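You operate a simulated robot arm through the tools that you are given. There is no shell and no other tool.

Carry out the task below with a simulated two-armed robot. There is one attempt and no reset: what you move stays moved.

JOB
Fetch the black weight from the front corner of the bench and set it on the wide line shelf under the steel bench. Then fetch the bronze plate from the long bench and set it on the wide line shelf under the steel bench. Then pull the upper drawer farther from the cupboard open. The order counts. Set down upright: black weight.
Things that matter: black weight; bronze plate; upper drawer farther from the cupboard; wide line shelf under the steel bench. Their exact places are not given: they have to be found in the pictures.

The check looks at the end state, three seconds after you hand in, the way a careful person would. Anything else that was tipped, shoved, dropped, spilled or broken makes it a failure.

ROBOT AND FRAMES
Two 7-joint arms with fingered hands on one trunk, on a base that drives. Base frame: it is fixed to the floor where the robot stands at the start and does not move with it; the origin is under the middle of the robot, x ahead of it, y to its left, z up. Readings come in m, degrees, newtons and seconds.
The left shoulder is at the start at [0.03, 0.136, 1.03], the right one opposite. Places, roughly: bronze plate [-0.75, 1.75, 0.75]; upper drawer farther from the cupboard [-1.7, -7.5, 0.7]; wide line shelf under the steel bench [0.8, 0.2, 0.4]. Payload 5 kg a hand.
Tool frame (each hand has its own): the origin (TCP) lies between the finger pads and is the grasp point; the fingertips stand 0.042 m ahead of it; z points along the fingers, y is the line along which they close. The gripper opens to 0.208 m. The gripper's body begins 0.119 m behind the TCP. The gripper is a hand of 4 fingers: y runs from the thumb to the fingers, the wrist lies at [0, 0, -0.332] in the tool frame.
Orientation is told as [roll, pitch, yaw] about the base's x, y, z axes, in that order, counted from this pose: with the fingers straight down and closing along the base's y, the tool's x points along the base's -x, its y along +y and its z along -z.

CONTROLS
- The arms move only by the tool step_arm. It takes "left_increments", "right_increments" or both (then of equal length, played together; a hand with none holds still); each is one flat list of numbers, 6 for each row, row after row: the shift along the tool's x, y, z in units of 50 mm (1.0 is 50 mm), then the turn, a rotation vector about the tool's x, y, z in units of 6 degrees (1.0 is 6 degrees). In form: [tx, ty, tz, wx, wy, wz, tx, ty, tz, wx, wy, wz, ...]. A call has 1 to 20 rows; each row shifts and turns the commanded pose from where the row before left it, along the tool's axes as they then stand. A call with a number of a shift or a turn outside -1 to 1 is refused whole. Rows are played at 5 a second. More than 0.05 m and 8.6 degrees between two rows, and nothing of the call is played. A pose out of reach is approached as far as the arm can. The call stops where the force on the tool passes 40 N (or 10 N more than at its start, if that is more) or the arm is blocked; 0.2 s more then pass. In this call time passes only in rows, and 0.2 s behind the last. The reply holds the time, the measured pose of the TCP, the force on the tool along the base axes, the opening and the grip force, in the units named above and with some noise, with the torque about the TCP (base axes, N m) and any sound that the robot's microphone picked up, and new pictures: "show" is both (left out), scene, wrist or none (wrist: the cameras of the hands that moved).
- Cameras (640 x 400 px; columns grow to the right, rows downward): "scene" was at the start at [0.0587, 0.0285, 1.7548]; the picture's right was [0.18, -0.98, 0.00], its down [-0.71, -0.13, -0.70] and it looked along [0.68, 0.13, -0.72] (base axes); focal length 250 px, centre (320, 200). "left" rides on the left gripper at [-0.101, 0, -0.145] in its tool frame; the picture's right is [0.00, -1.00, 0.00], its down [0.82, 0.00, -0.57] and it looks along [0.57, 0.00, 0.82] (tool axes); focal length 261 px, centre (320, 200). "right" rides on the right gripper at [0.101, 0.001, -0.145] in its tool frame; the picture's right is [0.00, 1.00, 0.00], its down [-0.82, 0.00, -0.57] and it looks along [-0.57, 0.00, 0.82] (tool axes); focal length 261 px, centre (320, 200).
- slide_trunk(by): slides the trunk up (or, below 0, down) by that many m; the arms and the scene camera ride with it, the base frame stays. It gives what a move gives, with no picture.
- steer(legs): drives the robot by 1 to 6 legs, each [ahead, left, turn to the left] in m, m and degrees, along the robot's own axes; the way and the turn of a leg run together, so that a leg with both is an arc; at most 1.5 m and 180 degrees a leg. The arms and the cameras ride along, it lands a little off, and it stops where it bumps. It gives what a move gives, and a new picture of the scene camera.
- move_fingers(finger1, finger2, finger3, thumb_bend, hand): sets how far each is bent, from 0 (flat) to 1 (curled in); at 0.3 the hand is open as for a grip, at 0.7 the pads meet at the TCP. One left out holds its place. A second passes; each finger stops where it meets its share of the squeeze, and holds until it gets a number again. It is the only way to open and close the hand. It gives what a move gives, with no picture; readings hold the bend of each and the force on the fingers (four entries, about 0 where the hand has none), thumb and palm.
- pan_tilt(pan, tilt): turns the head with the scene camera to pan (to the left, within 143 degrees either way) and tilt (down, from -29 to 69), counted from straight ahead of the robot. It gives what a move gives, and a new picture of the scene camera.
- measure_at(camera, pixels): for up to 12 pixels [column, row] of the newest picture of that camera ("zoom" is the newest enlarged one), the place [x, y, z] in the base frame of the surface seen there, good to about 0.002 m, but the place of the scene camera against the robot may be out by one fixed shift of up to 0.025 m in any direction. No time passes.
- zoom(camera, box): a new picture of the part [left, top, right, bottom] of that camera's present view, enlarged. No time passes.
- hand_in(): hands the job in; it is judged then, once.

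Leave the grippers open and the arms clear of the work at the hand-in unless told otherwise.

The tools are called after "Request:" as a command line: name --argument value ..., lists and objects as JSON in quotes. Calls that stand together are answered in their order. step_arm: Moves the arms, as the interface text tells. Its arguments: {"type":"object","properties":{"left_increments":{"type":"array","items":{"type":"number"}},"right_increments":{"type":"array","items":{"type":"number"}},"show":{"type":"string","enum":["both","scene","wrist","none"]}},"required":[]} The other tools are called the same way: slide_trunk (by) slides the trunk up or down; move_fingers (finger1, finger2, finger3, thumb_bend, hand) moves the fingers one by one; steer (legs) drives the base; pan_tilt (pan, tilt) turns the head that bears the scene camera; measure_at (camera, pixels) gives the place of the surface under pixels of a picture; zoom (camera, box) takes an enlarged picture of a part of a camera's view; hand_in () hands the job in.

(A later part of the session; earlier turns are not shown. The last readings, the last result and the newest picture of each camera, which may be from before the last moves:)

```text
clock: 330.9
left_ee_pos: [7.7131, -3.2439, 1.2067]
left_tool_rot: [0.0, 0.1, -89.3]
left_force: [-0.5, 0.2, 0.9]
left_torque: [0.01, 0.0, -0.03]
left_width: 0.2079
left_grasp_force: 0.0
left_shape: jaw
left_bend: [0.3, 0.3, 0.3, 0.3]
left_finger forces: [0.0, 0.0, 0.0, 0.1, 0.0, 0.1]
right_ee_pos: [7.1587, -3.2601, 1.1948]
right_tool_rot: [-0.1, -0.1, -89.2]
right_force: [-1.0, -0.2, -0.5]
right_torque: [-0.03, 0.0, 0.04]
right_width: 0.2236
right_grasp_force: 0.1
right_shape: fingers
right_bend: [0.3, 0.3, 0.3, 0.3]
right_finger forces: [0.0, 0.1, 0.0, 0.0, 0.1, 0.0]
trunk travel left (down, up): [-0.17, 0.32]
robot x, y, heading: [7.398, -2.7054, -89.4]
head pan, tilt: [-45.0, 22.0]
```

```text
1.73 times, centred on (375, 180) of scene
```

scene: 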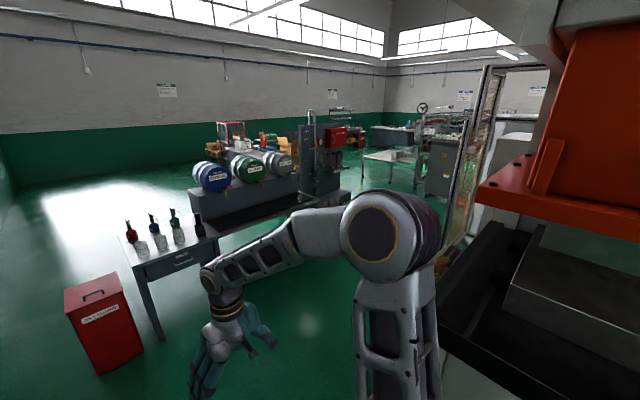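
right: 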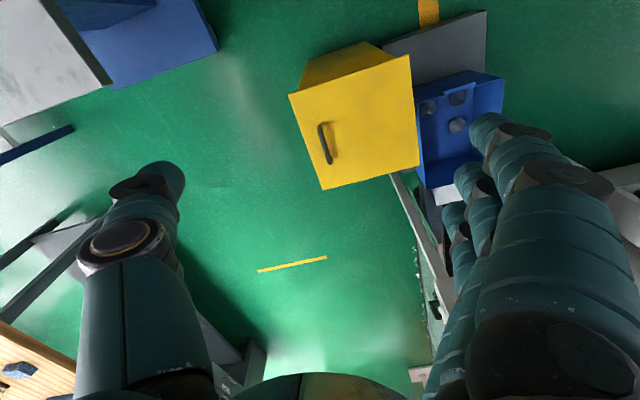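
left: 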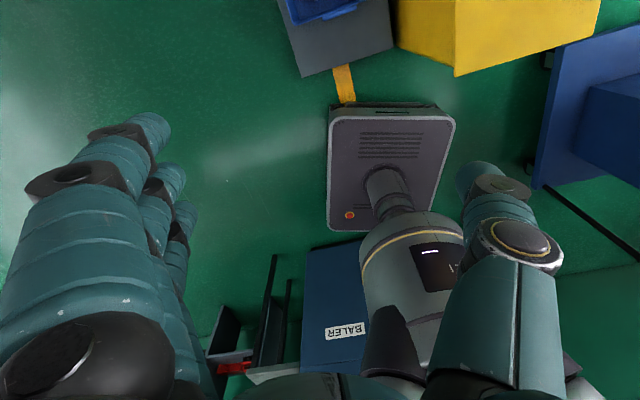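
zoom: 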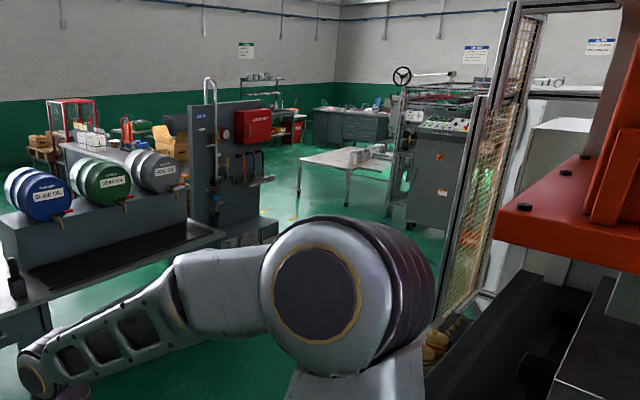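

There's a lane about 1.3 m wide between press C's rear guard (y≈-3.3) and the oil table (y≈-4.75). I'll go ahead to y≈-3.95 and turn right to face west along it.

Request:
steer --legs '[[1.0, 0, 0]]'

Request:
steer --legs '[[0, 0, -90.5]]'

Request:
pan_tilt --pan 0 --tilt 22

Request:
measure_at --camera "scene" --pixels '[[320, 200], [400, 230], [450, 260], [240, 240], [250, 200], [280, 170], [340, 170], [370, 180], [300, 200], [420, 280], [200, 250], [310, 150]]'

```text
clock: 336.1
left_ee_pos: [7.7176, -4.2589, 1.2074]
left_tool_rot: [-0.1, 0.1, -89.7]
left_force: [-0.3, -0.1, -0.4]
left_torque: [0.01, 0.0, 0.01]
left_width: 0.208
left_grasp_force: 0.1
left_shape: jaw
left_bend: [0.3, 0.3, 0.3, 0.3]
left_finger forces: [0.0, 0.1, 0.1, 0.0, 0.0, 0.0]
right_ee_pos: [7.1642, -4.2725, 1.1943]
right_tool_rot: [-0.1, -0.1, -89.8]
right_force: [0.4, -0.9, -0.5]
right_torque: [0.02, -0.03, 0.03]
right_width: 0.2238
right_grasp_force: 0.0
right_shape: fingers
right_bend: [0.3, 0.3, 0.3, 0.3]
right_finger forces: [0.0, 0.0, 0.0, 0.0, 0.1, 0.1]
trunk travel left (down, up): [-0.17, 0.32]
robot x, y, heading: [7.4074, -3.7168, -89.8]
head pan, tilt: [-45.0, 22.0]
```

scene: 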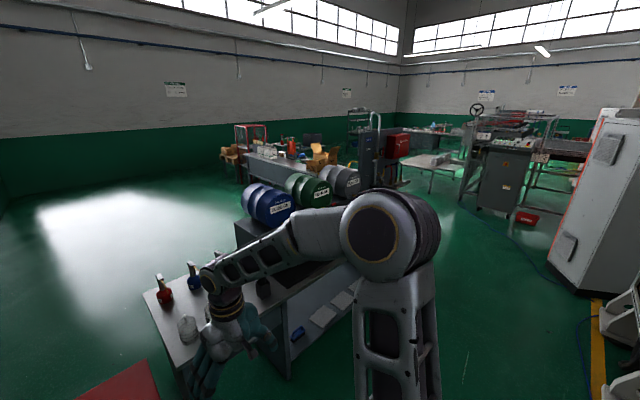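

```text
clock: 340.4
left_ee_pos: [6.8611, -4.0188, 1.2075]
left_tool_rot: [-0.1, 0.0, 179.5]
left_force: [0.5, 0.4, -0.5]
left_torque: [-0.01, -0.03, 0.01]
left_width: 0.208
left_grasp_force: 0.0
left_shape: jaw
left_bend: [0.3, 0.3, 0.3, 0.3]
left_finger forces: [0.0, 0.1, 0.0, 0.0, 0.0, 0.0]
right_ee_pos: [6.8581, -3.4659, 1.1949]
right_tool_rot: [-0.1, -0.1, 179.4]
right_force: [0.1, 0.0, 0.6]
right_torque: [-0.01, -0.03, 0.01]
right_width: 0.224
right_grasp_force: 0.0
right_shape: fingers
right_bend: [0.3, 0.3, 0.3, 0.3]
right_finger forces: [0.0, 0.0, 0.0, 0.0, 0.0, 0.1]
trunk travel left (down, up): [-0.17, 0.32]
robot x, y, heading: [7.4057, -3.7189, 179.3]
head pan, tilt: [-45.0, 22.0]
```

scene: 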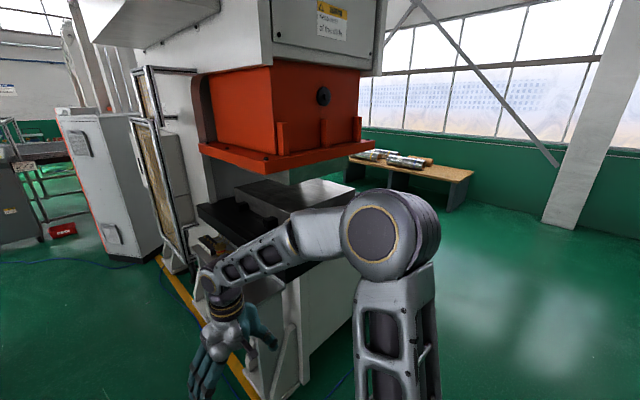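

```text
clock: 341.5
left_ee_pos: [6.8608, -4.0193, 1.2083]
left_tool_rot: [0.1, 0.0, 179.6]
left_force: [-0.7, 0.2, 1.0]
left_torque: [0.01, 0.01, 0.01]
left_width: 0.2078
left_grasp_force: 0.0
left_shape: jaw
left_bend: [0.3, 0.3, 0.3, 0.3]
left_finger forces: [0.0, 0.1, 0.0, 0.0, 0.0, 0.0]
right_ee_pos: [6.8579, -3.4657, 1.1957]
right_tool_rot: [-0.1, 0.0, 179.4]
right_force: [0.3, 0.1, 0.0]
right_torque: [0.0, 0.01, 0.0]
right_width: 0.2236
right_grasp_force: 0.0
right_shape: fingers
right_bend: [0.3, 0.3, 0.3, 0.3]
right_finger forces: [0.0, 0.1, 0.1, 0.0, 0.0, 0.1]
trunk travel left (down, up): [-0.17, 0.32]
robot x, y, heading: [7.4077, -3.72, 179.8]
head pan, tilt: [0.0, 22.0]
```

scene: 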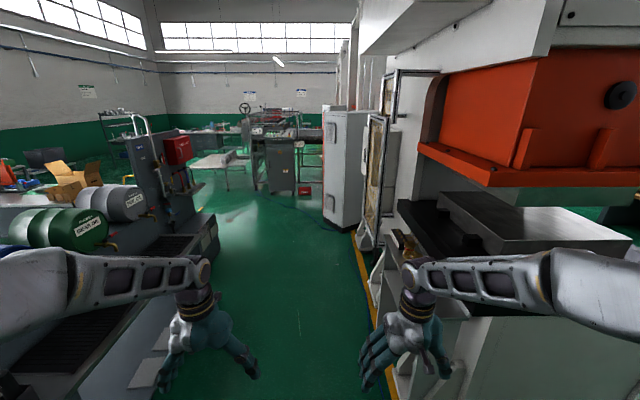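

```text
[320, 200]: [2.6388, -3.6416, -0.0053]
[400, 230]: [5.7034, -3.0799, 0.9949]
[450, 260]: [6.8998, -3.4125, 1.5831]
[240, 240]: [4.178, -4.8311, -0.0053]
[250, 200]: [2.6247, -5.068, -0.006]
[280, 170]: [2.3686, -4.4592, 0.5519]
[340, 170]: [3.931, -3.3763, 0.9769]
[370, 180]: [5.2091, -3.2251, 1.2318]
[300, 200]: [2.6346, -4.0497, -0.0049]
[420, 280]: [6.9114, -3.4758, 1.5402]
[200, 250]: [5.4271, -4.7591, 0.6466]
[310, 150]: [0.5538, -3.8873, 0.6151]
```

The lane is clear. I'll move to y≈-4.08 and drive west.

Request:
steer --legs '[[0.3, 0.35, 0], [1.4, 0.02, 0], [1.3, 0, 0]]'

Request:
pan_tilt --pan 25 --tilt 22

```text
clock: 357.0
left_ee_pos: [3.8422, -4.2441, 1.2067]
left_tool_rot: [0.0, 0.1, 176.7]
left_force: [0.4, -0.2, 0.0]
left_torque: [0.01, -0.03, -0.02]
left_width: 0.2081
left_grasp_force: 0.1
left_shape: jaw
left_bend: [0.3, 0.3, 0.3, 0.3]
left_finger forces: [0.0, 0.1, 0.0, 0.0, 0.0, 0.0]
right_ee_pos: [3.8656, -3.691, 1.1948]
right_tool_rot: [-0.2, -0.2, 176.8]
right_force: [0.5, 0.1, 0.1]
right_torque: [0.0, -0.04, -0.01]
right_width: 0.2237
right_grasp_force: 0.2
right_shape: fingers
right_bend: [0.3, 0.3, 0.3, 0.3]
right_finger forces: [0.0, 0.1, 0.0, 0.0, 0.0, 0.0]
trunk travel left (down, up): [-0.17, 0.32]
robot x, y, heading: [4.4055, -3.9684, 176.7]
head pan, tilt: [0.0, 22.0]
```

scene: 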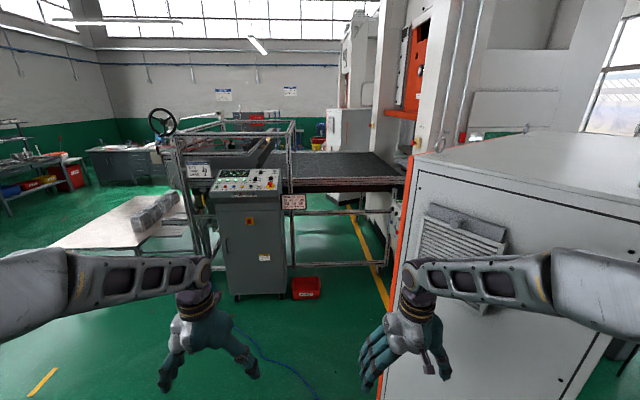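

```text
clock: 357.9
left_ee_pos: [3.8426, -4.2444, 1.2075]
left_tool_rot: [0.0, 0.1, 176.8]
left_force: [-0.5, -0.1, -0.1]
left_torque: [0.0, -0.03, 0.04]
left_width: 0.2081
left_grasp_force: 0.0
left_shape: jaw
left_bend: [0.3, 0.3, 0.3, 0.3]
left_finger forces: [0.0, 0.0, 0.1, 0.1, 0.1, 0.2]
right_ee_pos: [3.8657, -3.6917, 1.1944]
right_tool_rot: [-0.2, -0.1, 176.9]
right_force: [-0.3, -0.2, 0.6]
right_torque: [-0.02, 0.03, 0.01]
right_width: 0.2239
right_grasp_force: 0.1
right_shape: fingers
right_bend: [0.3, 0.3, 0.3, 0.3]
right_finger forces: [0.1, 0.0, 0.0, 0.0, 0.1, 0.0]
trunk travel left (down, up): [-0.17, 0.32]
robot x, y, heading: [4.4059, -3.9684, 176.9]
head pan, tilt: [25.0, 22.0]
```

scene: 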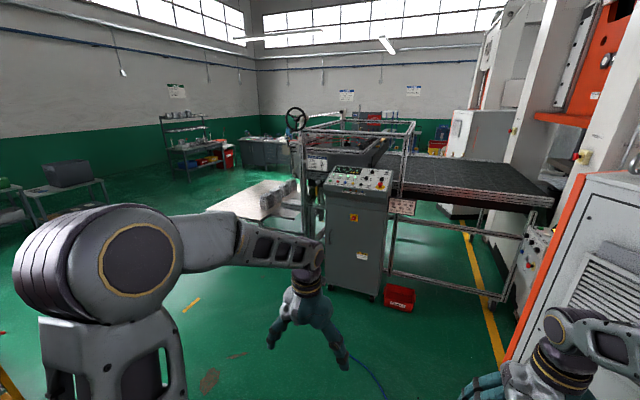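

Ahead-left I see a grey workbench at (265,150), a tool bench at (200,150), and a white table at (255,195). I'll measure them.

Request:
measure_at --camera "scene" --pixels '[[262, 145], [245, 150], [288, 150], [262, 172], [200, 160], [230, 160], [240, 195], [215, 212], [270, 215], [200, 215], [65, 175], [320, 280]]'

Request:
zoom --camera "scene" --box '[140, 90, 340, 240]'

```text
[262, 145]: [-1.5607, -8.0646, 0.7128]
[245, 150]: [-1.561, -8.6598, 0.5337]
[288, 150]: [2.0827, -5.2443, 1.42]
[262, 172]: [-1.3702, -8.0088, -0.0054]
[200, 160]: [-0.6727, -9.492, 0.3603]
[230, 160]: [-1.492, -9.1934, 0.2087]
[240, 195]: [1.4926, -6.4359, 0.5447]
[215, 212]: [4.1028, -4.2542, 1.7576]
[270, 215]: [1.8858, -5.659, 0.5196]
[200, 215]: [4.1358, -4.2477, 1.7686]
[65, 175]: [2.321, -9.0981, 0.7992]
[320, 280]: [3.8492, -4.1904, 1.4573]
```

```text
2.67 times, centred on (240, 165) of scene
```

zoom: 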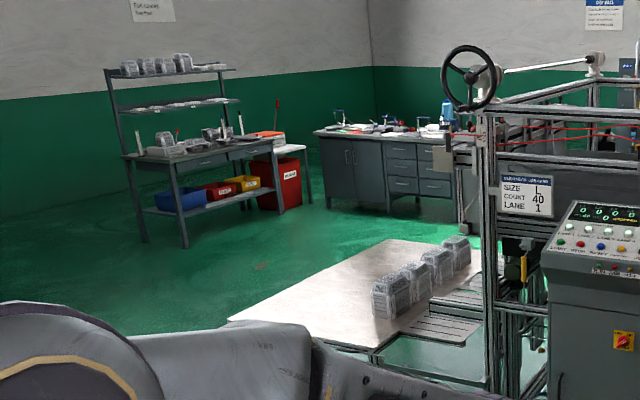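

The grey workbench's front faces +x at x≈-1.56, with a cupboard on its left and two columns of drawers on its right. The right-hand column's top drawer, near y≈-7.5, is the target. I'll check the floor to my left (south) for a path.

Request:
pan_tilt --pan 65 --tilt 25

Request:
measure_at --camera "scene" --pixels '[[320, 200], [400, 200], [300, 170], [250, 200], [200, 220], [350, 170], [420, 170], [280, 250], [180, 200], [460, 170], [240, 170], [320, 150]]'

```text
clock: 358.9
left_ee_pos: [3.8426, -4.244, 1.2078]
left_tool_rot: [0.0, 0.1, 176.8]
left_force: [0.4, 0.4, -0.6]
left_torque: [0.02, 0.01, -0.01]
left_width: 0.2079
left_grasp_force: 0.0
left_shape: jaw
left_bend: [0.3, 0.3, 0.3, 0.3]
left_finger forces: [0.0, 0.0, 0.0, 0.0, 0.0, 0.0]
right_ee_pos: [3.8659, -3.6911, 1.1935]
right_tool_rot: [-0.1, -0.2, 176.8]
right_force: [0.5, -0.1, 0.1]
right_torque: [0.01, 0.0, -0.03]
right_width: 0.2238
right_grasp_force: 0.3
right_shape: fingers
right_bend: [0.3, 0.3, 0.3, 0.3]
right_finger forces: [0.1, 0.1, 0.0, 0.0, 0.1, 0.1]
trunk travel left (down, up): [-0.17, 0.32]
robot x, y, heading: [4.4062, -3.9674, 176.7]
head pan, tilt: [65.0, 25.0]
```

scene: 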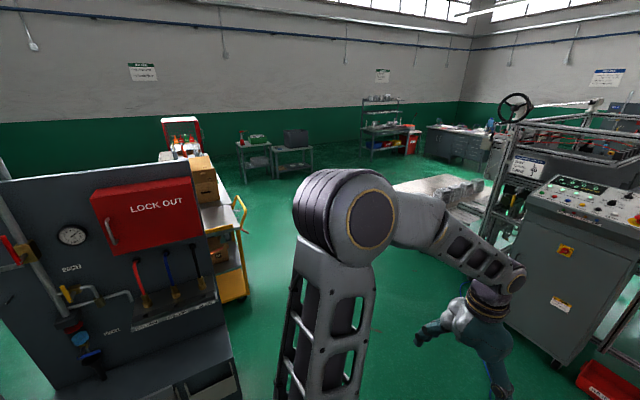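

```text
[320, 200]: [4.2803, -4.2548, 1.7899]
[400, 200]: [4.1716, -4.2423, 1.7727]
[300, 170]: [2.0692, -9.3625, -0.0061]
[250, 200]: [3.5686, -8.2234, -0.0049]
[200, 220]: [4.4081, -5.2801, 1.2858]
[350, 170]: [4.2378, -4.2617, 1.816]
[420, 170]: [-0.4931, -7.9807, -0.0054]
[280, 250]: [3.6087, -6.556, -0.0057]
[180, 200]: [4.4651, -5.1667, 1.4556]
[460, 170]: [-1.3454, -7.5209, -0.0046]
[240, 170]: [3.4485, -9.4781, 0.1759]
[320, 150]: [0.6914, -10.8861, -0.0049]
```

I'll go ahead 0.6 m, turn left to face south, and re-check the path.

Request:
steer --legs '[[0.6, 0, 1], [0, 0, 92]]'

Request:
pan_tilt --pan 0 --tilt 30

Request:
measure_at --camera "scene" --pixels '[[320, 200], [240, 250], [200, 250], [280, 250], [400, 200], [400, 250], [430, 220], [320, 300], [220, 200], [260, 180], [450, 180], [500, 180]]'

```text
clock: 360.8
left_ee_pos: [3.6067, -4.2408, 1.2058]
left_tool_rot: [-0.2, 0.3, 177.4]
left_force: [-3.1, -0.2, -0.4]
left_torque: [0.18, -0.46, -0.03]
left_width: 0.2078
left_grasp_force: 0.0
left_shape: jaw
left_bend: [0.3, 0.3, 0.3, 0.3]
left_finger forces: [0.0, 0.0, 0.1, 0.0, 0.0, 0.0]
right_ee_pos: [3.6352, -3.6953, 1.19]
right_tool_rot: [0.3, 1.3, 176.8]
right_force: [30.6, -24.3, -2.2]
right_torque: [-0.28, -0.71, -3.64]
right_width: 0.207
right_grasp_force: 18.2
right_shape: fingers
right_bend: [0.3, 0.3, 0.3, 0.33]
right_finger forces: [0.1, 0.1, 0.0, 0.0, 36.6, 0.0]
trunk travel left (down, up): [-0.17, 0.32]
robot x, y, heading: [4.1643, -3.9551, 177.4]
head pan, tilt: [65.0, 25.0]
stopped in leg 1: the force on the tool passed its limit at 51 N (the readings are from after the stop); the commanded pose is now the measured one
```

scene: 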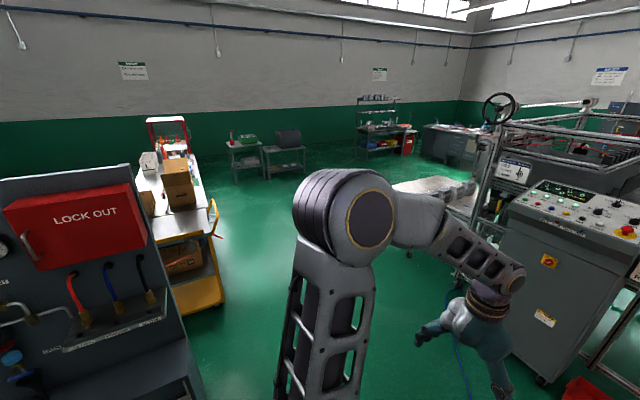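

```text
clock: 362.2
left_ee_pos: [3.6115, -4.2393, 1.208]
left_tool_rot: [-0.2, 0.1, 177.3]
left_force: [0.5, -0.2, 0.0]
left_torque: [0.0, 0.01, 0.0]
left_width: 0.2079
left_grasp_force: 0.0
left_shape: jaw
left_bend: [0.3, 0.3, 0.3, 0.3]
left_finger forces: [0.0, 0.1, 0.1, 0.1, 0.1, 0.1]
right_ee_pos: [3.6353, -3.6932, 1.1942]
right_tool_rot: [0.2, 0.5, 177.0]
right_force: [22.4, -32.9, 4.2]
right_torque: [0.34, -0.07, -2.31]
right_width: 0.2039
right_grasp_force: 19.5
right_shape: fingers
right_bend: [0.3, 0.3, 0.3, 0.34]
right_finger forces: [0.0, 0.0, 0.0, 0.0, 39.6, 0.0]
trunk travel left (down, up): [-0.17, 0.32]
robot x, y, heading: [4.1656, -3.9541, 177.2]
head pan, tilt: [0.0, 30.0]
```

scene: 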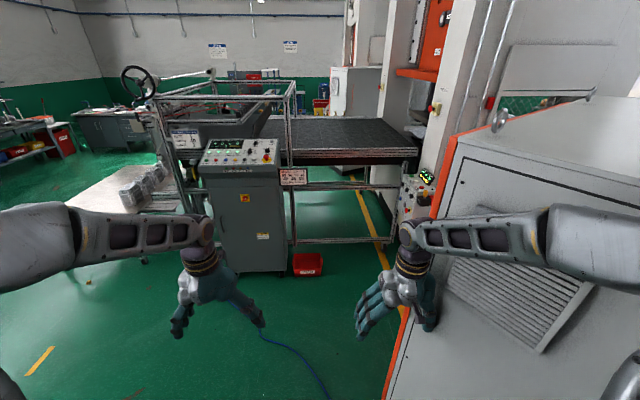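

```text
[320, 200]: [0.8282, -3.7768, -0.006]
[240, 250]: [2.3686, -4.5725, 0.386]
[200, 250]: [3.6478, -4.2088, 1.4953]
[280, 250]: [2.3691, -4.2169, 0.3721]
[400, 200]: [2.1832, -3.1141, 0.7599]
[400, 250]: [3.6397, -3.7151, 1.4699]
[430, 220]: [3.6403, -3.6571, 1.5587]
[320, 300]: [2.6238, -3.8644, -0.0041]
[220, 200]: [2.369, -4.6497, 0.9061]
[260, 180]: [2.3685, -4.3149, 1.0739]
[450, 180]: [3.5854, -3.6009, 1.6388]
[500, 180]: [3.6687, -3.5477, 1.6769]
```

The right thumb brushed the large electrical cabinet at the right, and the robot stopped. I'll move left, away from it.

Request:
steer --legs '[[0.05, 0.2, 0]]'

Request:
pan_tilt --pan -15 --tilt 35

```text
clock: 363.8
left_ee_pos: [3.5498, -4.4335, 1.2085]
left_tool_rot: [-0.1, 0.0, 177.1]
left_force: [0.0, -0.8, -0.6]
left_torque: [0.17, -0.01, -0.03]
left_width: 0.2081
left_grasp_force: 0.2
left_shape: jaw
left_bend: [0.3, 0.3, 0.3, 0.3]
left_finger forces: [0.0, 0.1, 0.0, 0.1, 0.0, 0.0]
right_ee_pos: [3.573, -3.8855, 1.1936]
right_tool_rot: [0.2, 0.4, 176.8]
right_force: [-0.6, -0.8, 0.4]
right_torque: [0.16, -0.04, -0.02]
right_width: 0.2233
right_grasp_force: 0.0
right_shape: fingers
right_bend: [0.3, 0.3, 0.3, 0.3]
right_finger forces: [0.0, 0.0, 0.1, 0.1, 0.0, 0.0]
trunk travel left (down, up): [-0.17, 0.32]
robot x, y, heading: [4.1051, -4.1544, 177.2]
head pan, tilt: [0.0, 30.0]
```

scene: 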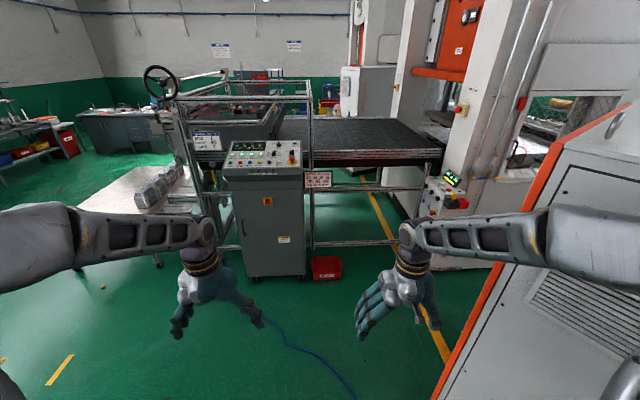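

```text
clock: 364.6
left_ee_pos: [3.5489, -4.432, 1.2081]
left_tool_rot: [-0.1, 0.1, 177.1]
left_force: [0.4, 0.8, -0.4]
left_torque: [-0.03, 0.01, 0.0]
left_width: 0.2078
left_grasp_force: 0.1
left_shape: jaw
left_bend: [0.3, 0.3, 0.3, 0.3]
left_finger forces: [0.0, 0.1, 0.0, 0.0, 0.1, 0.0]
right_ee_pos: [3.5742, -3.8831, 1.1934]
right_tool_rot: [0.2, 0.6, 176.7]
right_force: [-0.3, -0.4, 0.5]
right_torque: [-0.04, 0.03, -0.03]
right_width: 0.2232
right_grasp_force: 0.1
right_shape: fingers
right_bend: [0.3, 0.3, 0.3, 0.3]
right_finger forces: [0.0, 0.0, 0.0, 0.1, 0.0, 0.0]
trunk travel left (down, up): [-0.17, 0.32]
robot x, y, heading: [4.1096, -4.155, 177.0]
head pan, tilt: [-15.0, 35.0]
```

scene: 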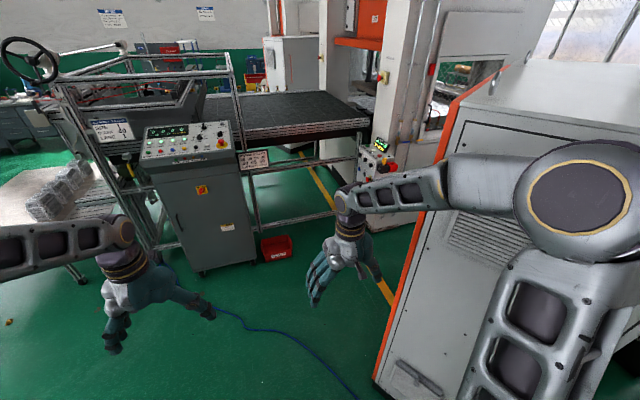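

I'm clear of the cabinet and it looks unchanged. I'll turn left here, which swings the arms away from it.

Request:
steer --legs '[[0, 0, 45]]'

Request:
pan_tilt --pan 0 --tilt 30

Request:
measure_at --camera "scene" --pixels '[[320, 200], [240, 250], [200, 280], [280, 250], [400, 200], [400, 250], [360, 220], [320, 300], [220, 200], [260, 180], [450, 230], [150, 200]]'

```text
clock: 367.0
left_ee_pos: [3.8992, -4.7422, 1.2093]
left_tool_rot: [-0.1, 0.2, -138.9]
left_force: [-0.3, 1.3, 0.2]
left_torque: [0.0, 0.08, 0.01]
left_width: 0.208
left_grasp_force: 0.1
left_shape: jaw
left_bend: [0.3, 0.3, 0.3, 0.3]
left_finger forces: [0.1, 0.1, 0.0, 0.1, 0.0, 0.0]
right_ee_pos: [3.5366, -4.3302, 1.1937]
right_tool_rot: [0.2, 0.5, -139.2]
right_force: [0.7, 0.3, -0.1]
right_torque: [0.02, 0.02, 0.02]
right_width: 0.2237
right_grasp_force: 0.1
right_shape: fingers
right_bend: [0.3, 0.3, 0.3, 0.3]
right_finger forces: [0.0, 0.1, 0.0, 0.1, 0.0, 0.1]
trunk travel left (down, up): [-0.17, 0.32]
robot x, y, heading: [4.1073, -4.1552, -138.8]
head pan, tilt: [-15.0, 35.0]
```

scene: 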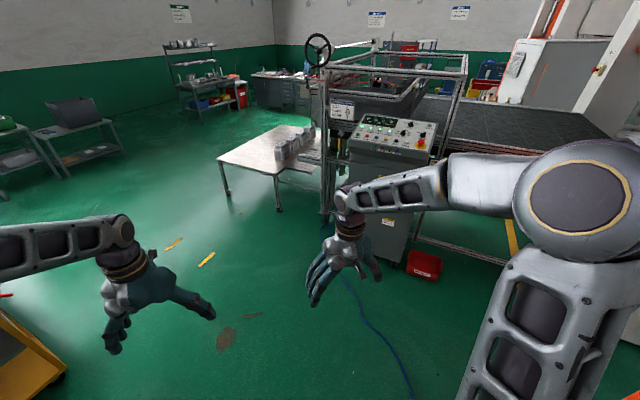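

```text
clock: 367.8
left_ee_pos: [3.8996, -4.7416, 1.2088]
left_tool_rot: [0.1, 0.1, -138.9]
left_force: [0.4, 0.0, -0.6]
left_torque: [-0.01, 0.0, -0.01]
left_width: 0.208
left_grasp_force: 0.0
left_shape: jaw
left_bend: [0.3, 0.3, 0.3, 0.3]
left_finger forces: [0.1, 0.0, 0.0, 0.0, 0.0, 0.0]
right_ee_pos: [3.5366, -4.3299, 1.1939]
right_tool_rot: [0.3, 0.6, -139.0]
right_force: [0.5, 0.3, 0.4]
right_torque: [0.0, -0.04, 0.0]
right_width: 0.2232
right_grasp_force: 0.1
right_shape: fingers
right_bend: [0.3, 0.3, 0.3, 0.3]
right_finger forces: [0.0, 0.0, 0.0, 0.1, 0.0, 0.1]
trunk travel left (down, up): [-0.17, 0.32]
robot x, y, heading: [4.1065, -4.156, -139.2]
head pan, tilt: [0.0, 30.0]
```

scene: 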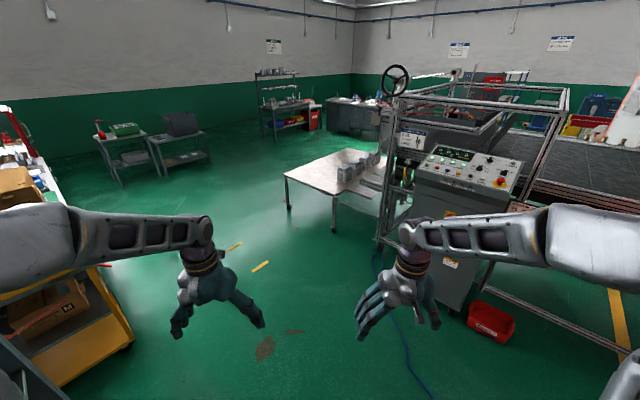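

```text
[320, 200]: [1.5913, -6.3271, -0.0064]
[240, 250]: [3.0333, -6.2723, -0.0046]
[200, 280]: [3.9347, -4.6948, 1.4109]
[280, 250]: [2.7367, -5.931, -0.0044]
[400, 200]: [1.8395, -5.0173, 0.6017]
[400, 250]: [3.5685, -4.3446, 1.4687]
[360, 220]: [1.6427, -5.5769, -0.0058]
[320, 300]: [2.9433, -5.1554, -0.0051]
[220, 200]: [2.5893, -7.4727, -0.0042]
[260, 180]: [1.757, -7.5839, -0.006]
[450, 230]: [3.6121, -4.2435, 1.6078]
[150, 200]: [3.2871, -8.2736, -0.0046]
```

Now I have a clear view. I'll measure the yellow trolley's edge and the white table's legs.

Request:
measure_at --camera "scene" --pixels '[[132, 338], [110, 280], [62, 378], [289, 206], [334, 230], [287, 176], [331, 194], [60, 140], [170, 165], [380, 255], [30, 130], [95, 330]]'

```text
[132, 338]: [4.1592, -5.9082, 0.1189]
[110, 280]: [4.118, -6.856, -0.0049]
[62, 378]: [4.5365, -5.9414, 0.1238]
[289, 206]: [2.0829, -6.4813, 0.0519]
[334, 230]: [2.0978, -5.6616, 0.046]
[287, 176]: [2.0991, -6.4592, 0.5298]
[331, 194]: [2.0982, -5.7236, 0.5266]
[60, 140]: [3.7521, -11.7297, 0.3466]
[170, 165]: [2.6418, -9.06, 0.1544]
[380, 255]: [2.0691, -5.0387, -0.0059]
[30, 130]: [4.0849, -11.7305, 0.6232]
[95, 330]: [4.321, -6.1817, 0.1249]
```

The lane between the white table (x≤2.1) and the yellow trolley (x≥4.14) is 2 m wide. I'll go ahead 1.4 m, turn south, and continue to y≈-7.4.

Request:
steer --legs '[[1.35, 0.05, 0], [0, 0, 49]]'

Request:
steer --legs '[[1.2, 0, 0], [1.15, 0, 0]]'

Request:
pan_tilt --pan -60 --tilt 22

```text
clock: 376.9
left_ee_pos: [3.406, -5.6307, 1.2073]
left_tool_rot: [-0.1, 0.1, -90.2]
left_force: [-0.1, -0.5, 0.2]
left_torque: [-0.01, 0.0, 0.0]
left_width: 0.2082
left_grasp_force: 0.0
left_shape: jaw
left_bend: [0.3, 0.3, 0.3, 0.3]
left_finger forces: [0.1, 0.0, 0.0, 0.1, 0.0, 0.1]
right_ee_pos: [2.8587, -5.6305, 1.1943]
right_tool_rot: [0.2, 0.5, -90.4]
right_force: [0.2, -0.2, 0.7]
right_torque: [0.02, 0.04, 0.0]
right_width: 0.2233
right_grasp_force: 0.0
right_shape: fingers
right_bend: [0.3, 0.3, 0.3, 0.3]
right_finger forces: [0.0, 0.0, 0.0, 0.0, 0.0, 0.0]
trunk travel left (down, up): [-0.17, 0.32]
robot x, y, heading: [3.1, -5.0877, -90.2]
head pan, tilt: [0.0, 30.0]
```

scene: 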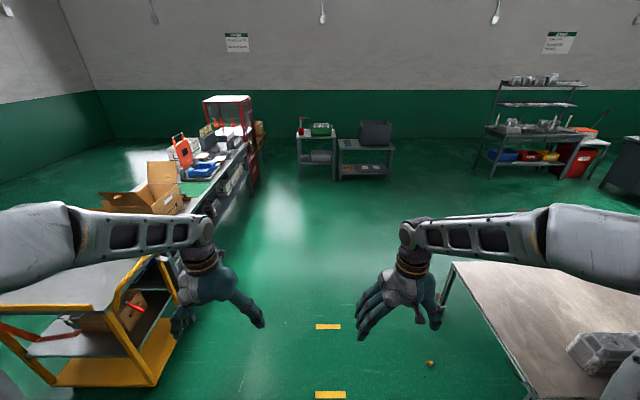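

```text
clock: 388.5
left_ee_pos: [3.4197, -8.0008, 1.2072]
left_tool_rot: [0.0, 0.1, -89.4]
left_force: [-0.1, 0.1, 0.2]
left_torque: [0.0, 0.01, -0.03]
left_width: 0.208
left_grasp_force: 0.0
left_shape: jaw
left_bend: [0.3, 0.3, 0.3, 0.3]
left_finger forces: [0.0, 0.1, 0.1, 0.0, 0.1, 0.0]
right_ee_pos: [2.87, -8.0099, 1.193]
right_tool_rot: [0.2, 0.6, -89.6]
right_force: [-0.7, -0.4, -0.3]
right_torque: [0.03, -0.01, 0.02]
right_width: 0.223
right_grasp_force: 0.0
right_shape: fingers
right_bend: [0.3, 0.3, 0.3, 0.3]
right_finger forces: [0.1, 0.1, 0.0, 0.1, 0.1, 0.1]
trunk travel left (down, up): [-0.17, 0.32]
robot x, y, heading: [3.1065, -7.4646, -89.6]
head pan, tilt: [0.0, 30.0]
```

scene: 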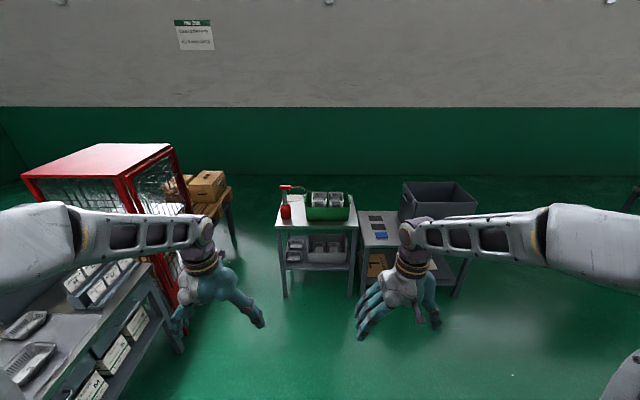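

```text
clock: 389.8
left_ee_pos: [3.4197, -8.0008, 1.2083]
left_tool_rot: [-0.1, 0.2, -89.3]
left_force: [0.3, -0.6, 0.3]
left_torque: [0.0, 0.02, 0.01]
left_width: 0.2079
left_grasp_force: 0.1
left_shape: jaw
left_bend: [0.3, 0.3, 0.3, 0.3]
left_finger forces: [0.1, 0.0, 0.0, 0.1, 0.0, 0.1]
right_ee_pos: [2.869, -8.0104, 1.193]
right_tool_rot: [0.3, 0.4, -89.7]
right_force: [-0.2, -0.4, -0.3]
right_torque: [-0.02, -0.02, 0.02]
right_width: 0.2234
right_grasp_force: 0.1
right_shape: fingers
right_bend: [0.3, 0.3, 0.3, 0.3]
right_finger forces: [0.1, 0.0, 0.0, 0.1, 0.0, 0.0]
trunk travel left (down, up): [-0.17, 0.32]
robot x, y, heading: [3.109, -7.4628, -89.5]
head pan, tilt: [-60.0, 22.0]
```

scene: 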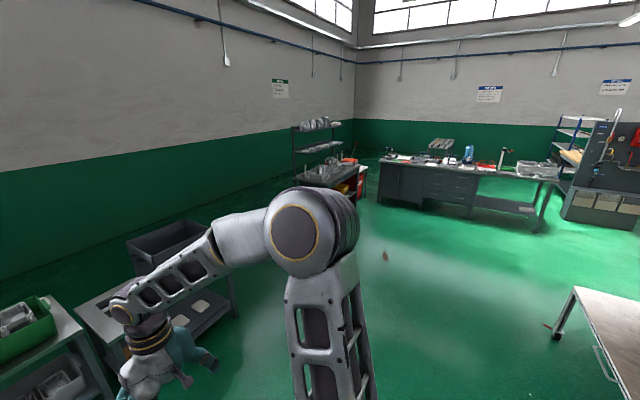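

The route to the workbench is open. I'll turn right and drive west toward it.

Request:
steer --legs '[[0, 0, -90.5]]'

Request:
steer --legs '[[1.4, 0, 0], [1.4, 0, 0]]'

Request:
pan_tilt --pan 0 --tilt 25

Request:
zoom --camera "scene" --box '[180, 120, 440, 290]'

```text
clock: 394.0
left_ee_pos: [2.5646, -7.7717, 1.2073]
left_tool_rot: [-0.1, 0.1, -179.6]
left_force: [-0.1, 0.8, -0.4]
left_torque: [-0.06, 0.0, 0.01]
left_width: 0.2079
left_grasp_force: 0.0
left_shape: jaw
left_bend: [0.3, 0.3, 0.3, 0.3]
left_finger forces: [0.0, 0.0, 0.0, 0.1, 0.0, 0.0]
right_ee_pos: [2.5591, -7.2218, 1.1924]
right_tool_rot: [0.3, 0.6, -179.8]
right_force: [-0.3, 0.2, 0.0]
right_torque: [0.01, 0.0, -0.01]
right_width: 0.2236
right_grasp_force: 0.1
right_shape: fingers
right_bend: [0.3, 0.3, 0.3, 0.3]
right_finger forces: [0.0, 0.0, 0.0, 0.0, 0.1, 0.0]
trunk travel left (down, up): [-0.17, 0.32]
robot x, y, heading: [3.11, -7.4633, -180.1]
head pan, tilt: [-60.0, 22.0]
```

scene: 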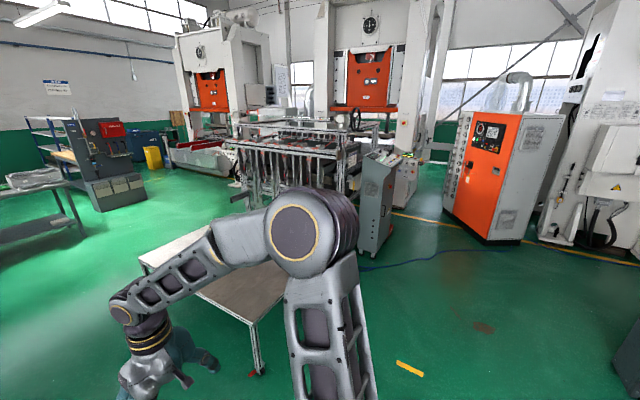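

```text
clock: 407.8
left_ee_pos: [-0.2723, -7.7879, 1.2086]
left_tool_rot: [-0.2, 0.1, 180.1]
left_force: [-0.7, 0.3, -0.9]
left_torque: [0.01, -0.02, 0.01]
left_width: 0.208
left_grasp_force: 0.1
left_shape: jaw
left_bend: [0.3, 0.3, 0.3, 0.3]
left_finger forces: [0.0, 0.0, 0.0, 0.0, 0.0, 0.0]
right_ee_pos: [-0.2742, -7.2386, 1.1943]
right_tool_rot: [0.4, 0.6, 179.9]
right_force: [-0.3, -0.6, 0.6]
right_torque: [0.0, 0.0, 0.04]
right_width: 0.2234
right_grasp_force: 0.1
right_shape: fingers
right_bend: [0.3, 0.3, 0.3, 0.3]
right_finger forces: [0.0, 0.0, 0.0, 0.0, 0.0, 0.0]
trunk travel left (down, up): [-0.17, 0.32]
robot x, y, heading: [0.2704, -7.4815, 179.9]
head pan, tilt: [-60.0, 22.0]
```

scene: 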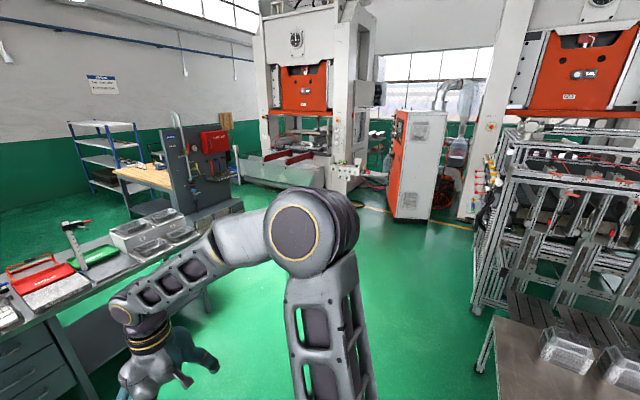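

```text
clock: 409.1
left_ee_pos: [-0.2713, -7.7874, 1.2074]
left_tool_rot: [0.0, 0.1, 180.0]
left_force: [-0.6, -0.4, 0.4]
left_torque: [-0.03, -0.01, -0.01]
left_width: 0.2079
left_grasp_force: 0.0
left_shape: jaw
left_bend: [0.3, 0.3, 0.3, 0.3]
left_finger forces: [0.0, 0.0, 0.1, 0.0, 0.1, 0.1]
right_ee_pos: [-0.2748, -7.2397, 1.1931]
right_tool_rot: [0.3, 0.5, 179.8]
right_force: [0.5, 0.5, 0.0]
right_torque: [0.0, 0.01, 0.0]
right_width: 0.2234
right_grasp_force: 0.1
right_shape: fingers
right_bend: [0.3, 0.3, 0.3, 0.3]
right_finger forces: [0.1, 0.0, 0.0, 0.1, 0.1, 0.0]
trunk travel left (down, up): [-0.17, 0.32]
robot x, y, heading: [0.2704, -7.4815, 180.0]
head pan, tilt: [0.0, 25.0]
```

scene: 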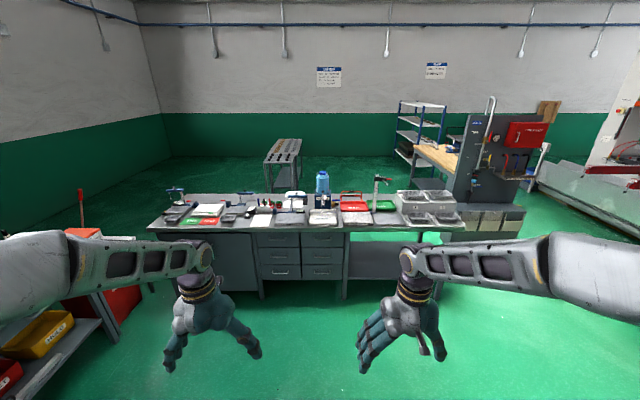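

```text
2.35 times, centred on (310, 205) of scene
```

zoom: 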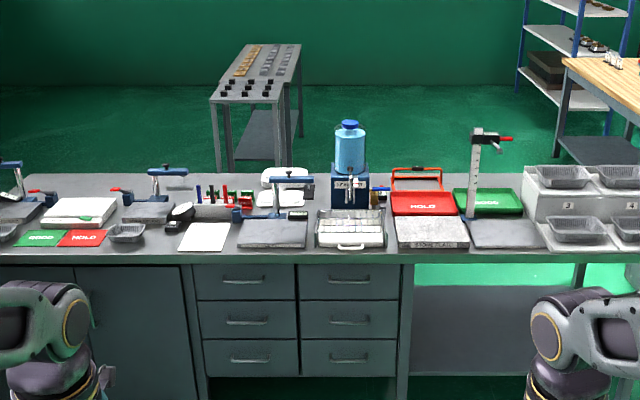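

The cupboard is on the left with two drawer columns beside it. The target is the top drawer of the right column, with its handle at zoom pixel (350,278). I'll measure it.

Request:
measure_at --camera "zoom" --pixels '[[350, 279], [335, 279], [366, 279], [350, 268], [350, 290], [305, 285], [395, 285], [350, 325], [350, 255], [245, 280], [150, 280], [350, 240]]'

Request:
zoom --camera "scene" --box '[290, 215, 360, 265]'

```text
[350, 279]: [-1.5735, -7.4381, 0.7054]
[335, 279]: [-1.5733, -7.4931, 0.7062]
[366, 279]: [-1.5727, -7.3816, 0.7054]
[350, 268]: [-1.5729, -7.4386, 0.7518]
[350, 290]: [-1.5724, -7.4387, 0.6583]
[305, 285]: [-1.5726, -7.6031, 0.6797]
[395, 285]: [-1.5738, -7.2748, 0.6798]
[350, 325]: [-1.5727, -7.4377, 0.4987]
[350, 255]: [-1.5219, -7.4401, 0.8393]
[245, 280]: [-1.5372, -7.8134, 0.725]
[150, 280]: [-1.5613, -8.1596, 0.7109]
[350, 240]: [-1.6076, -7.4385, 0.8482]
```

```text
8.00 times, centred on (325, 240) of scene
```

zoom: 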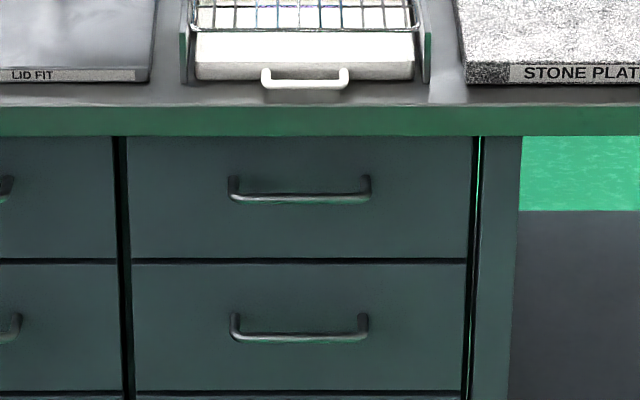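

The handle is a horizontal bow. I'll measure the bar itself.

Request:
measure_at --camera "zoom" --pixels '[[300, 197], [240, 193], [360, 193], [232, 185], [370, 185], [300, 192], [300, 201], [300, 180], [300, 120], [300, 90], [475, 200], [125, 200]]'

```text
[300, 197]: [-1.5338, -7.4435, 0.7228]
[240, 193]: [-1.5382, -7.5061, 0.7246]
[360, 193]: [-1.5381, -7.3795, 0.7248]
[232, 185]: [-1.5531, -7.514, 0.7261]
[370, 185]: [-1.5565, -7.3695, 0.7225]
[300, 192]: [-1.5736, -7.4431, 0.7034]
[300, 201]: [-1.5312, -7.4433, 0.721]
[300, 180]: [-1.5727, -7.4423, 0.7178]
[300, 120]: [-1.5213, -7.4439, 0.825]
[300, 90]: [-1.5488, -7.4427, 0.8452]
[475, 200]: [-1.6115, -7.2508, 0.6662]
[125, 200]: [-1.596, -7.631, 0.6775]
```

The handle bar is about 14 cm wide, centred near (-1.53,-7.43,0.73), roughly 4 cm proud of the drawer face and under the bench-top edge. I'll drive to about 0.95 m from it and lower the trunk.

Request:
steer --legs '[[0.82, 0.09, 0]]'

Request:
slide_trunk --by -0.12

Request:
step_arm --right_increments '[0, 0, 0, 0, 0, 0]' --show "both"

```text
clock: 413.4
left_ee_pos: [-1.0864, -7.8705, 1.2085]
left_tool_rot: [0.1, 0.2, 179.6]
left_force: [-0.8, 0.3, 0.1]
left_torque: [0.02, 0.0, 0.02]
left_width: 0.2082
left_grasp_force: 0.1
left_shape: jaw
left_bend: [0.3, 0.3, 0.3, 0.3]
left_finger forces: [0.1, 0.0, 0.0, 0.0, 0.1, 0.0]
right_ee_pos: [-1.0876, -7.323, 1.1931]
right_tool_rot: [0.2, 0.6, 179.5]
right_force: [-1.7, 1.1, -0.6]
right_torque: [0.0, -0.08, 0.03]
right_width: 0.223
right_grasp_force: 0.0
right_shape: fingers
right_bend: [0.3, 0.3, 0.3, 0.3]
right_finger forces: [0.1, 0.0, 0.0, 0.0, 0.0, 0.0]
trunk travel left (down, up): [-0.17, 0.32]
robot x, y, heading: [-0.5426, -7.5683, 179.6]
head pan, tilt: [0.0, 25.0]
```

scene: 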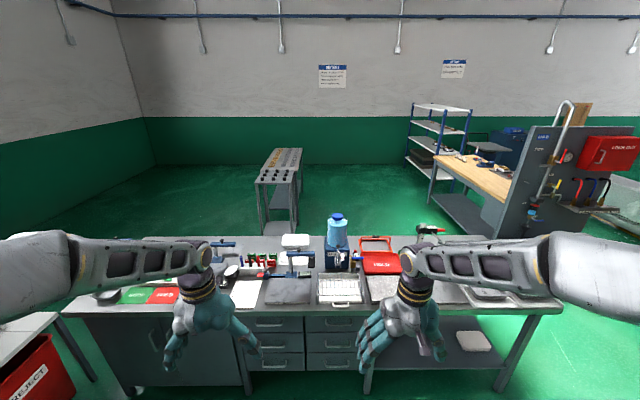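

```text
clock: 414.9
left_ee_pos: [-1.088, -7.8714, 1.0888]
left_tool_rot: [-0.1, 0.0, 179.5]
left_force: [-0.2, -0.1, -0.1]
left_torque: [-0.01, 0.03, 0.03]
left_width: 0.208
left_grasp_force: 0.0
left_shape: jaw
left_bend: [0.3, 0.3, 0.3, 0.3]
left_finger forces: [0.0, 0.0, 0.0, 0.1, 0.0, 0.1]
right_ee_pos: [-1.0877, -7.3229, 1.0736]
right_tool_rot: [0.3, 0.5, 179.3]
right_force: [-0.2, -0.3, -0.2]
right_torque: [0.01, 0.02, -0.01]
right_width: 0.2233
right_grasp_force: 0.1
right_shape: fingers
right_bend: [0.3, 0.3, 0.3, 0.3]
right_finger forces: [0.0, 0.0, 0.1, 0.0, 0.1, 0.1]
trunk travel left (down, up): [-0.05, 0.44]
robot x, y, heading: [-0.5428, -7.5648, 179.5]
head pan, tilt: [0.0, 25.0]
```

```text
clock: 415.3
left_ee_pos: [-1.0892, -7.8691, 1.0883]
left_tool_rot: [-0.1, 0.1, 179.6]
left_force: [0.6, 0.7, -0.3]
left_torque: [0.0, -0.01, 0.0]
left_width: 0.2081
left_grasp_force: 0.0
left_shape: jaw
left_bend: [0.3, 0.3, 0.3, 0.3]
left_finger forces: [0.0, 0.0, 0.0, 0.1, 0.0, 0.1]
right_ee_pos: [-1.086, -7.3225, 1.0742]
right_tool_rot: [0.3, 0.5, 179.3]
right_force: [-0.2, 0.0, -0.6]
right_torque: [0.04, 0.0, 0.0]
right_width: 0.2235
right_grasp_force: 0.0
right_shape: fingers
right_bend: [0.3, 0.3, 0.3, 0.3]
right_finger forces: [0.1, 0.1, 0.1, 0.0, 0.0, 0.1]
trunk travel left (down, up): [-0.05, 0.44]
robot x, y, heading: [-0.5448, -7.567, 179.5]
head pan, tilt: [0.0, 25.0]
```

scene: 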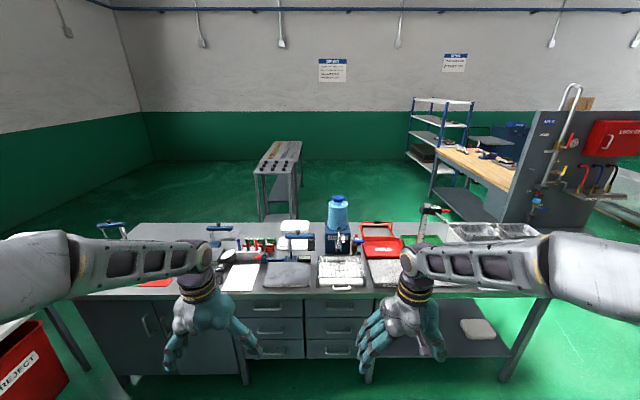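
right: 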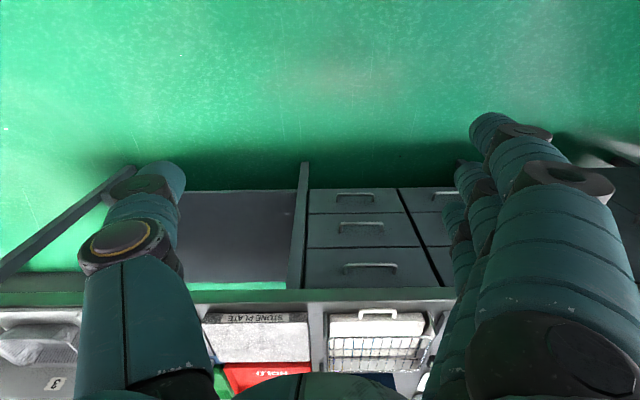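

The right wrist camera sees the drawers upside-down, with the target handle at (370,266). I'll measure it here.

Request:
zoom --camera "right" --box '[290, 180, 450, 320]'

Request:
measure_at --camera "right" --pixels '[[370, 265], [346, 267], [396, 266], [370, 270], [370, 280], [380, 293], [380, 288], [380, 301], [310, 270], [420, 270], [370, 250]]'

```text
2.86 times, centred on (370, 250) of right
```

zoom: 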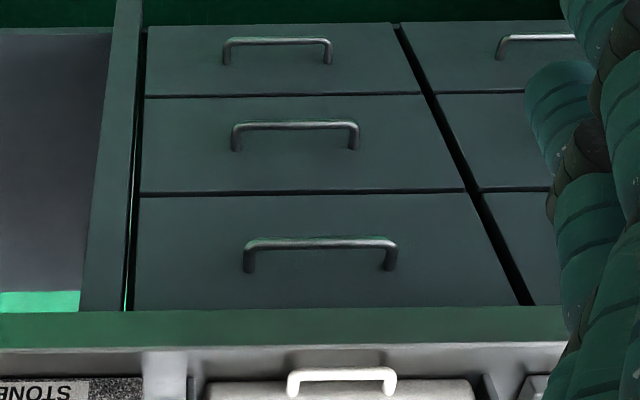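

```text
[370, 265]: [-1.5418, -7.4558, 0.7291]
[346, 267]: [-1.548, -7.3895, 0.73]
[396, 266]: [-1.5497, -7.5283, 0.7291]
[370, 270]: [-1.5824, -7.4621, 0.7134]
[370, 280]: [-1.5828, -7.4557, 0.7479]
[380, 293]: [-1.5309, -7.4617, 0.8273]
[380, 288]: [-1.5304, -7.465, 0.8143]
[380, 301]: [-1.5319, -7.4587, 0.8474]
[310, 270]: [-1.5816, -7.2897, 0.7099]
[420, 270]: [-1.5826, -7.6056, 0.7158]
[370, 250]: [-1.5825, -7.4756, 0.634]
```

From the wrist camera, the bar is at x≈-1.545, y≈-7.459, z≈0.729, with the drawer face at -1.5825. I'll extend the right hand forward to x≈-1.39 at the handle's y, then pitch it to point horizontally at the bench.

Request:
step_arm --right_increments '[-0.8, 0.39, 0, 0, 0, 0, -0.8, 0.39, 0, 0, 0, 0, -0.8, 0.39, 0, 0, 0, 0, -0.8, 0.39, 0, 0, 0, 0, -0.8, 0.39, 0, 0, 0, 0, -0.8, 0.39, 0, 0, 0, 0, -0.8, 0.39, 0, 0, 0, 0]' --show "none"

Request:
step_arm --right_increments '[0, 0, 0, 0, -1, 0, 0, 0, 0, 0, -1, 0, 0, 0, 0, 0, -1, 0, 0, 0, 0, 0, -1, 0, 0, 0, 0, 0, -1, 0, 0, 0, 0, 0, -1, 0, 0, 0, 0, 0, -1, 0, 0, 0, 0, 0, -1, 0, 0, 0, 0, 0, -1, 0, 0, 0, 0, 0, -1, 0, 0, 0, 0, 0, -1, 0, 0, 0, 0, 0, -1, 0, 0, 0, 0, 0, -1, 0, 0, 0, 0, 0, -1, 0]'

```text
clock: 416.9
left_ee_pos: [-1.0902, -7.8721, 1.086]
left_tool_rot: [0.0, 0.3, 179.5]
left_force: [-0.3, -1.5, -0.9]
left_torque: [0.08, -0.07, -0.03]
left_width: 0.2079
left_grasp_force: 0.1
left_shape: jaw
left_bend: [0.3, 0.3, 0.3, 0.3]
left_finger forces: [0.1, 0.0, 0.1, 0.0, 0.1, 0.0]
right_ee_pos: [-1.3706, -7.4581, 1.0694]
right_tool_rot: [0.2, 0.6, 179.3]
right_force: [-1.2, -0.5, -0.5]
right_torque: [0.05, -0.13, -0.01]
right_width: 0.2238
right_grasp_force: 0.0
right_shape: fingers
right_bend: [0.3, 0.3, 0.3, 0.3]
right_finger forces: [0.0, 0.1, 0.0, 0.0, 0.1, 0.0]
trunk travel left (down, up): [-0.05, 0.44]
robot x, y, heading: [-0.5434, -7.5672, 179.5]
head pan, tilt: [0.0, 25.0]
```

```text
clock: 419.9
left_ee_pos: [-1.0885, -7.8704, 1.0878]
left_tool_rot: [-0.1, 0.1, 179.6]
left_force: [-0.5, 0.0, -0.7]
left_torque: [0.0, 0.0, -0.09]
left_width: 0.2079
left_grasp_force: 0.1
left_shape: jaw
left_bend: [0.3, 0.3, 0.3, 0.3]
left_finger forces: [0.1, 0.1, 0.0, 0.1, 0.0, 0.1]
right_ee_pos: [-1.3682, -7.4558, 1.0714]
right_tool_rot: [0.3, -41.5, 179.2]
right_force: [0.1, -0.2, -0.4]
right_torque: [0.01, 0.01, -0.01]
right_width: 0.224
right_grasp_force: 0.1
right_shape: fingers
right_bend: [0.3, 0.3, 0.3, 0.3]
right_finger forces: [0.1, 0.0, 0.1, 0.0, 0.1, 0.0]
right hand out of reach, approached as far as the arm can: row 8, 9, 10, 11, 12, 13, 14
trunk travel left (down, up): [-0.05, 0.44]
robot x, y, heading: [-0.5426, -7.5703, 179.5]
head pan, tilt: [0.0, 25.0]
```

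scene: 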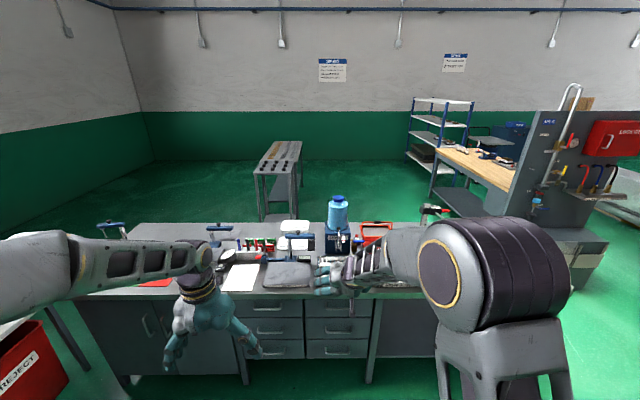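
right: 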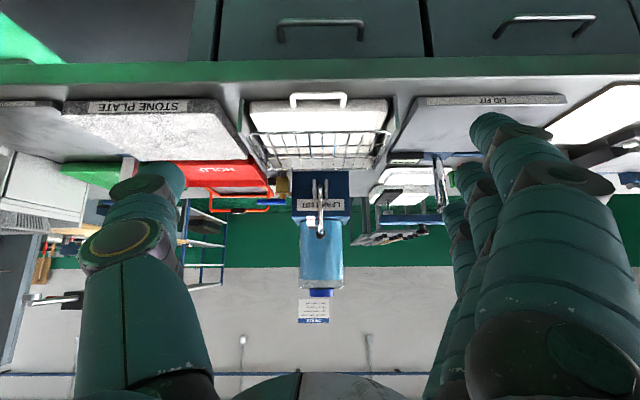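

The wrist stopped at about 41° pitch at this height. I'll check whether the commanded pose was kept, then try at a lower height.

Request:
step_arm --right_increments '[0, 0, 0, 0, 0, 0]' --show "none"

```text
clock: 420.3
left_ee_pos: [-1.0875, -7.8713, 1.0875]
left_tool_rot: [-0.1, 0.0, 179.6]
left_force: [0.1, 0.4, 0.0]
left_torque: [-0.02, 0.0, 0.0]
left_width: 0.2081
left_grasp_force: 0.1
left_shape: jaw
left_bend: [0.3, 0.3, 0.3, 0.3]
left_finger forces: [0.0, 0.0, 0.0, 0.0, 0.0, 0.0]
right_ee_pos: [-1.3682, -7.457, 1.0714]
right_tool_rot: [0.2, -41.5, 179.2]
right_force: [0.2, -0.2, 0.3]
right_torque: [-0.04, 0.01, -0.01]
right_width: 0.224
right_grasp_force: 0.1
right_shape: fingers
right_bend: [0.3, 0.3, 0.3, 0.3]
right_finger forces: [0.1, 0.1, 0.0, 0.0, 0.0, 0.0]
trunk travel left (down, up): [-0.05, 0.44]
robot x, y, heading: [-0.5413, -7.5674, 179.6]
head pan, tilt: [0.0, 25.0]
```

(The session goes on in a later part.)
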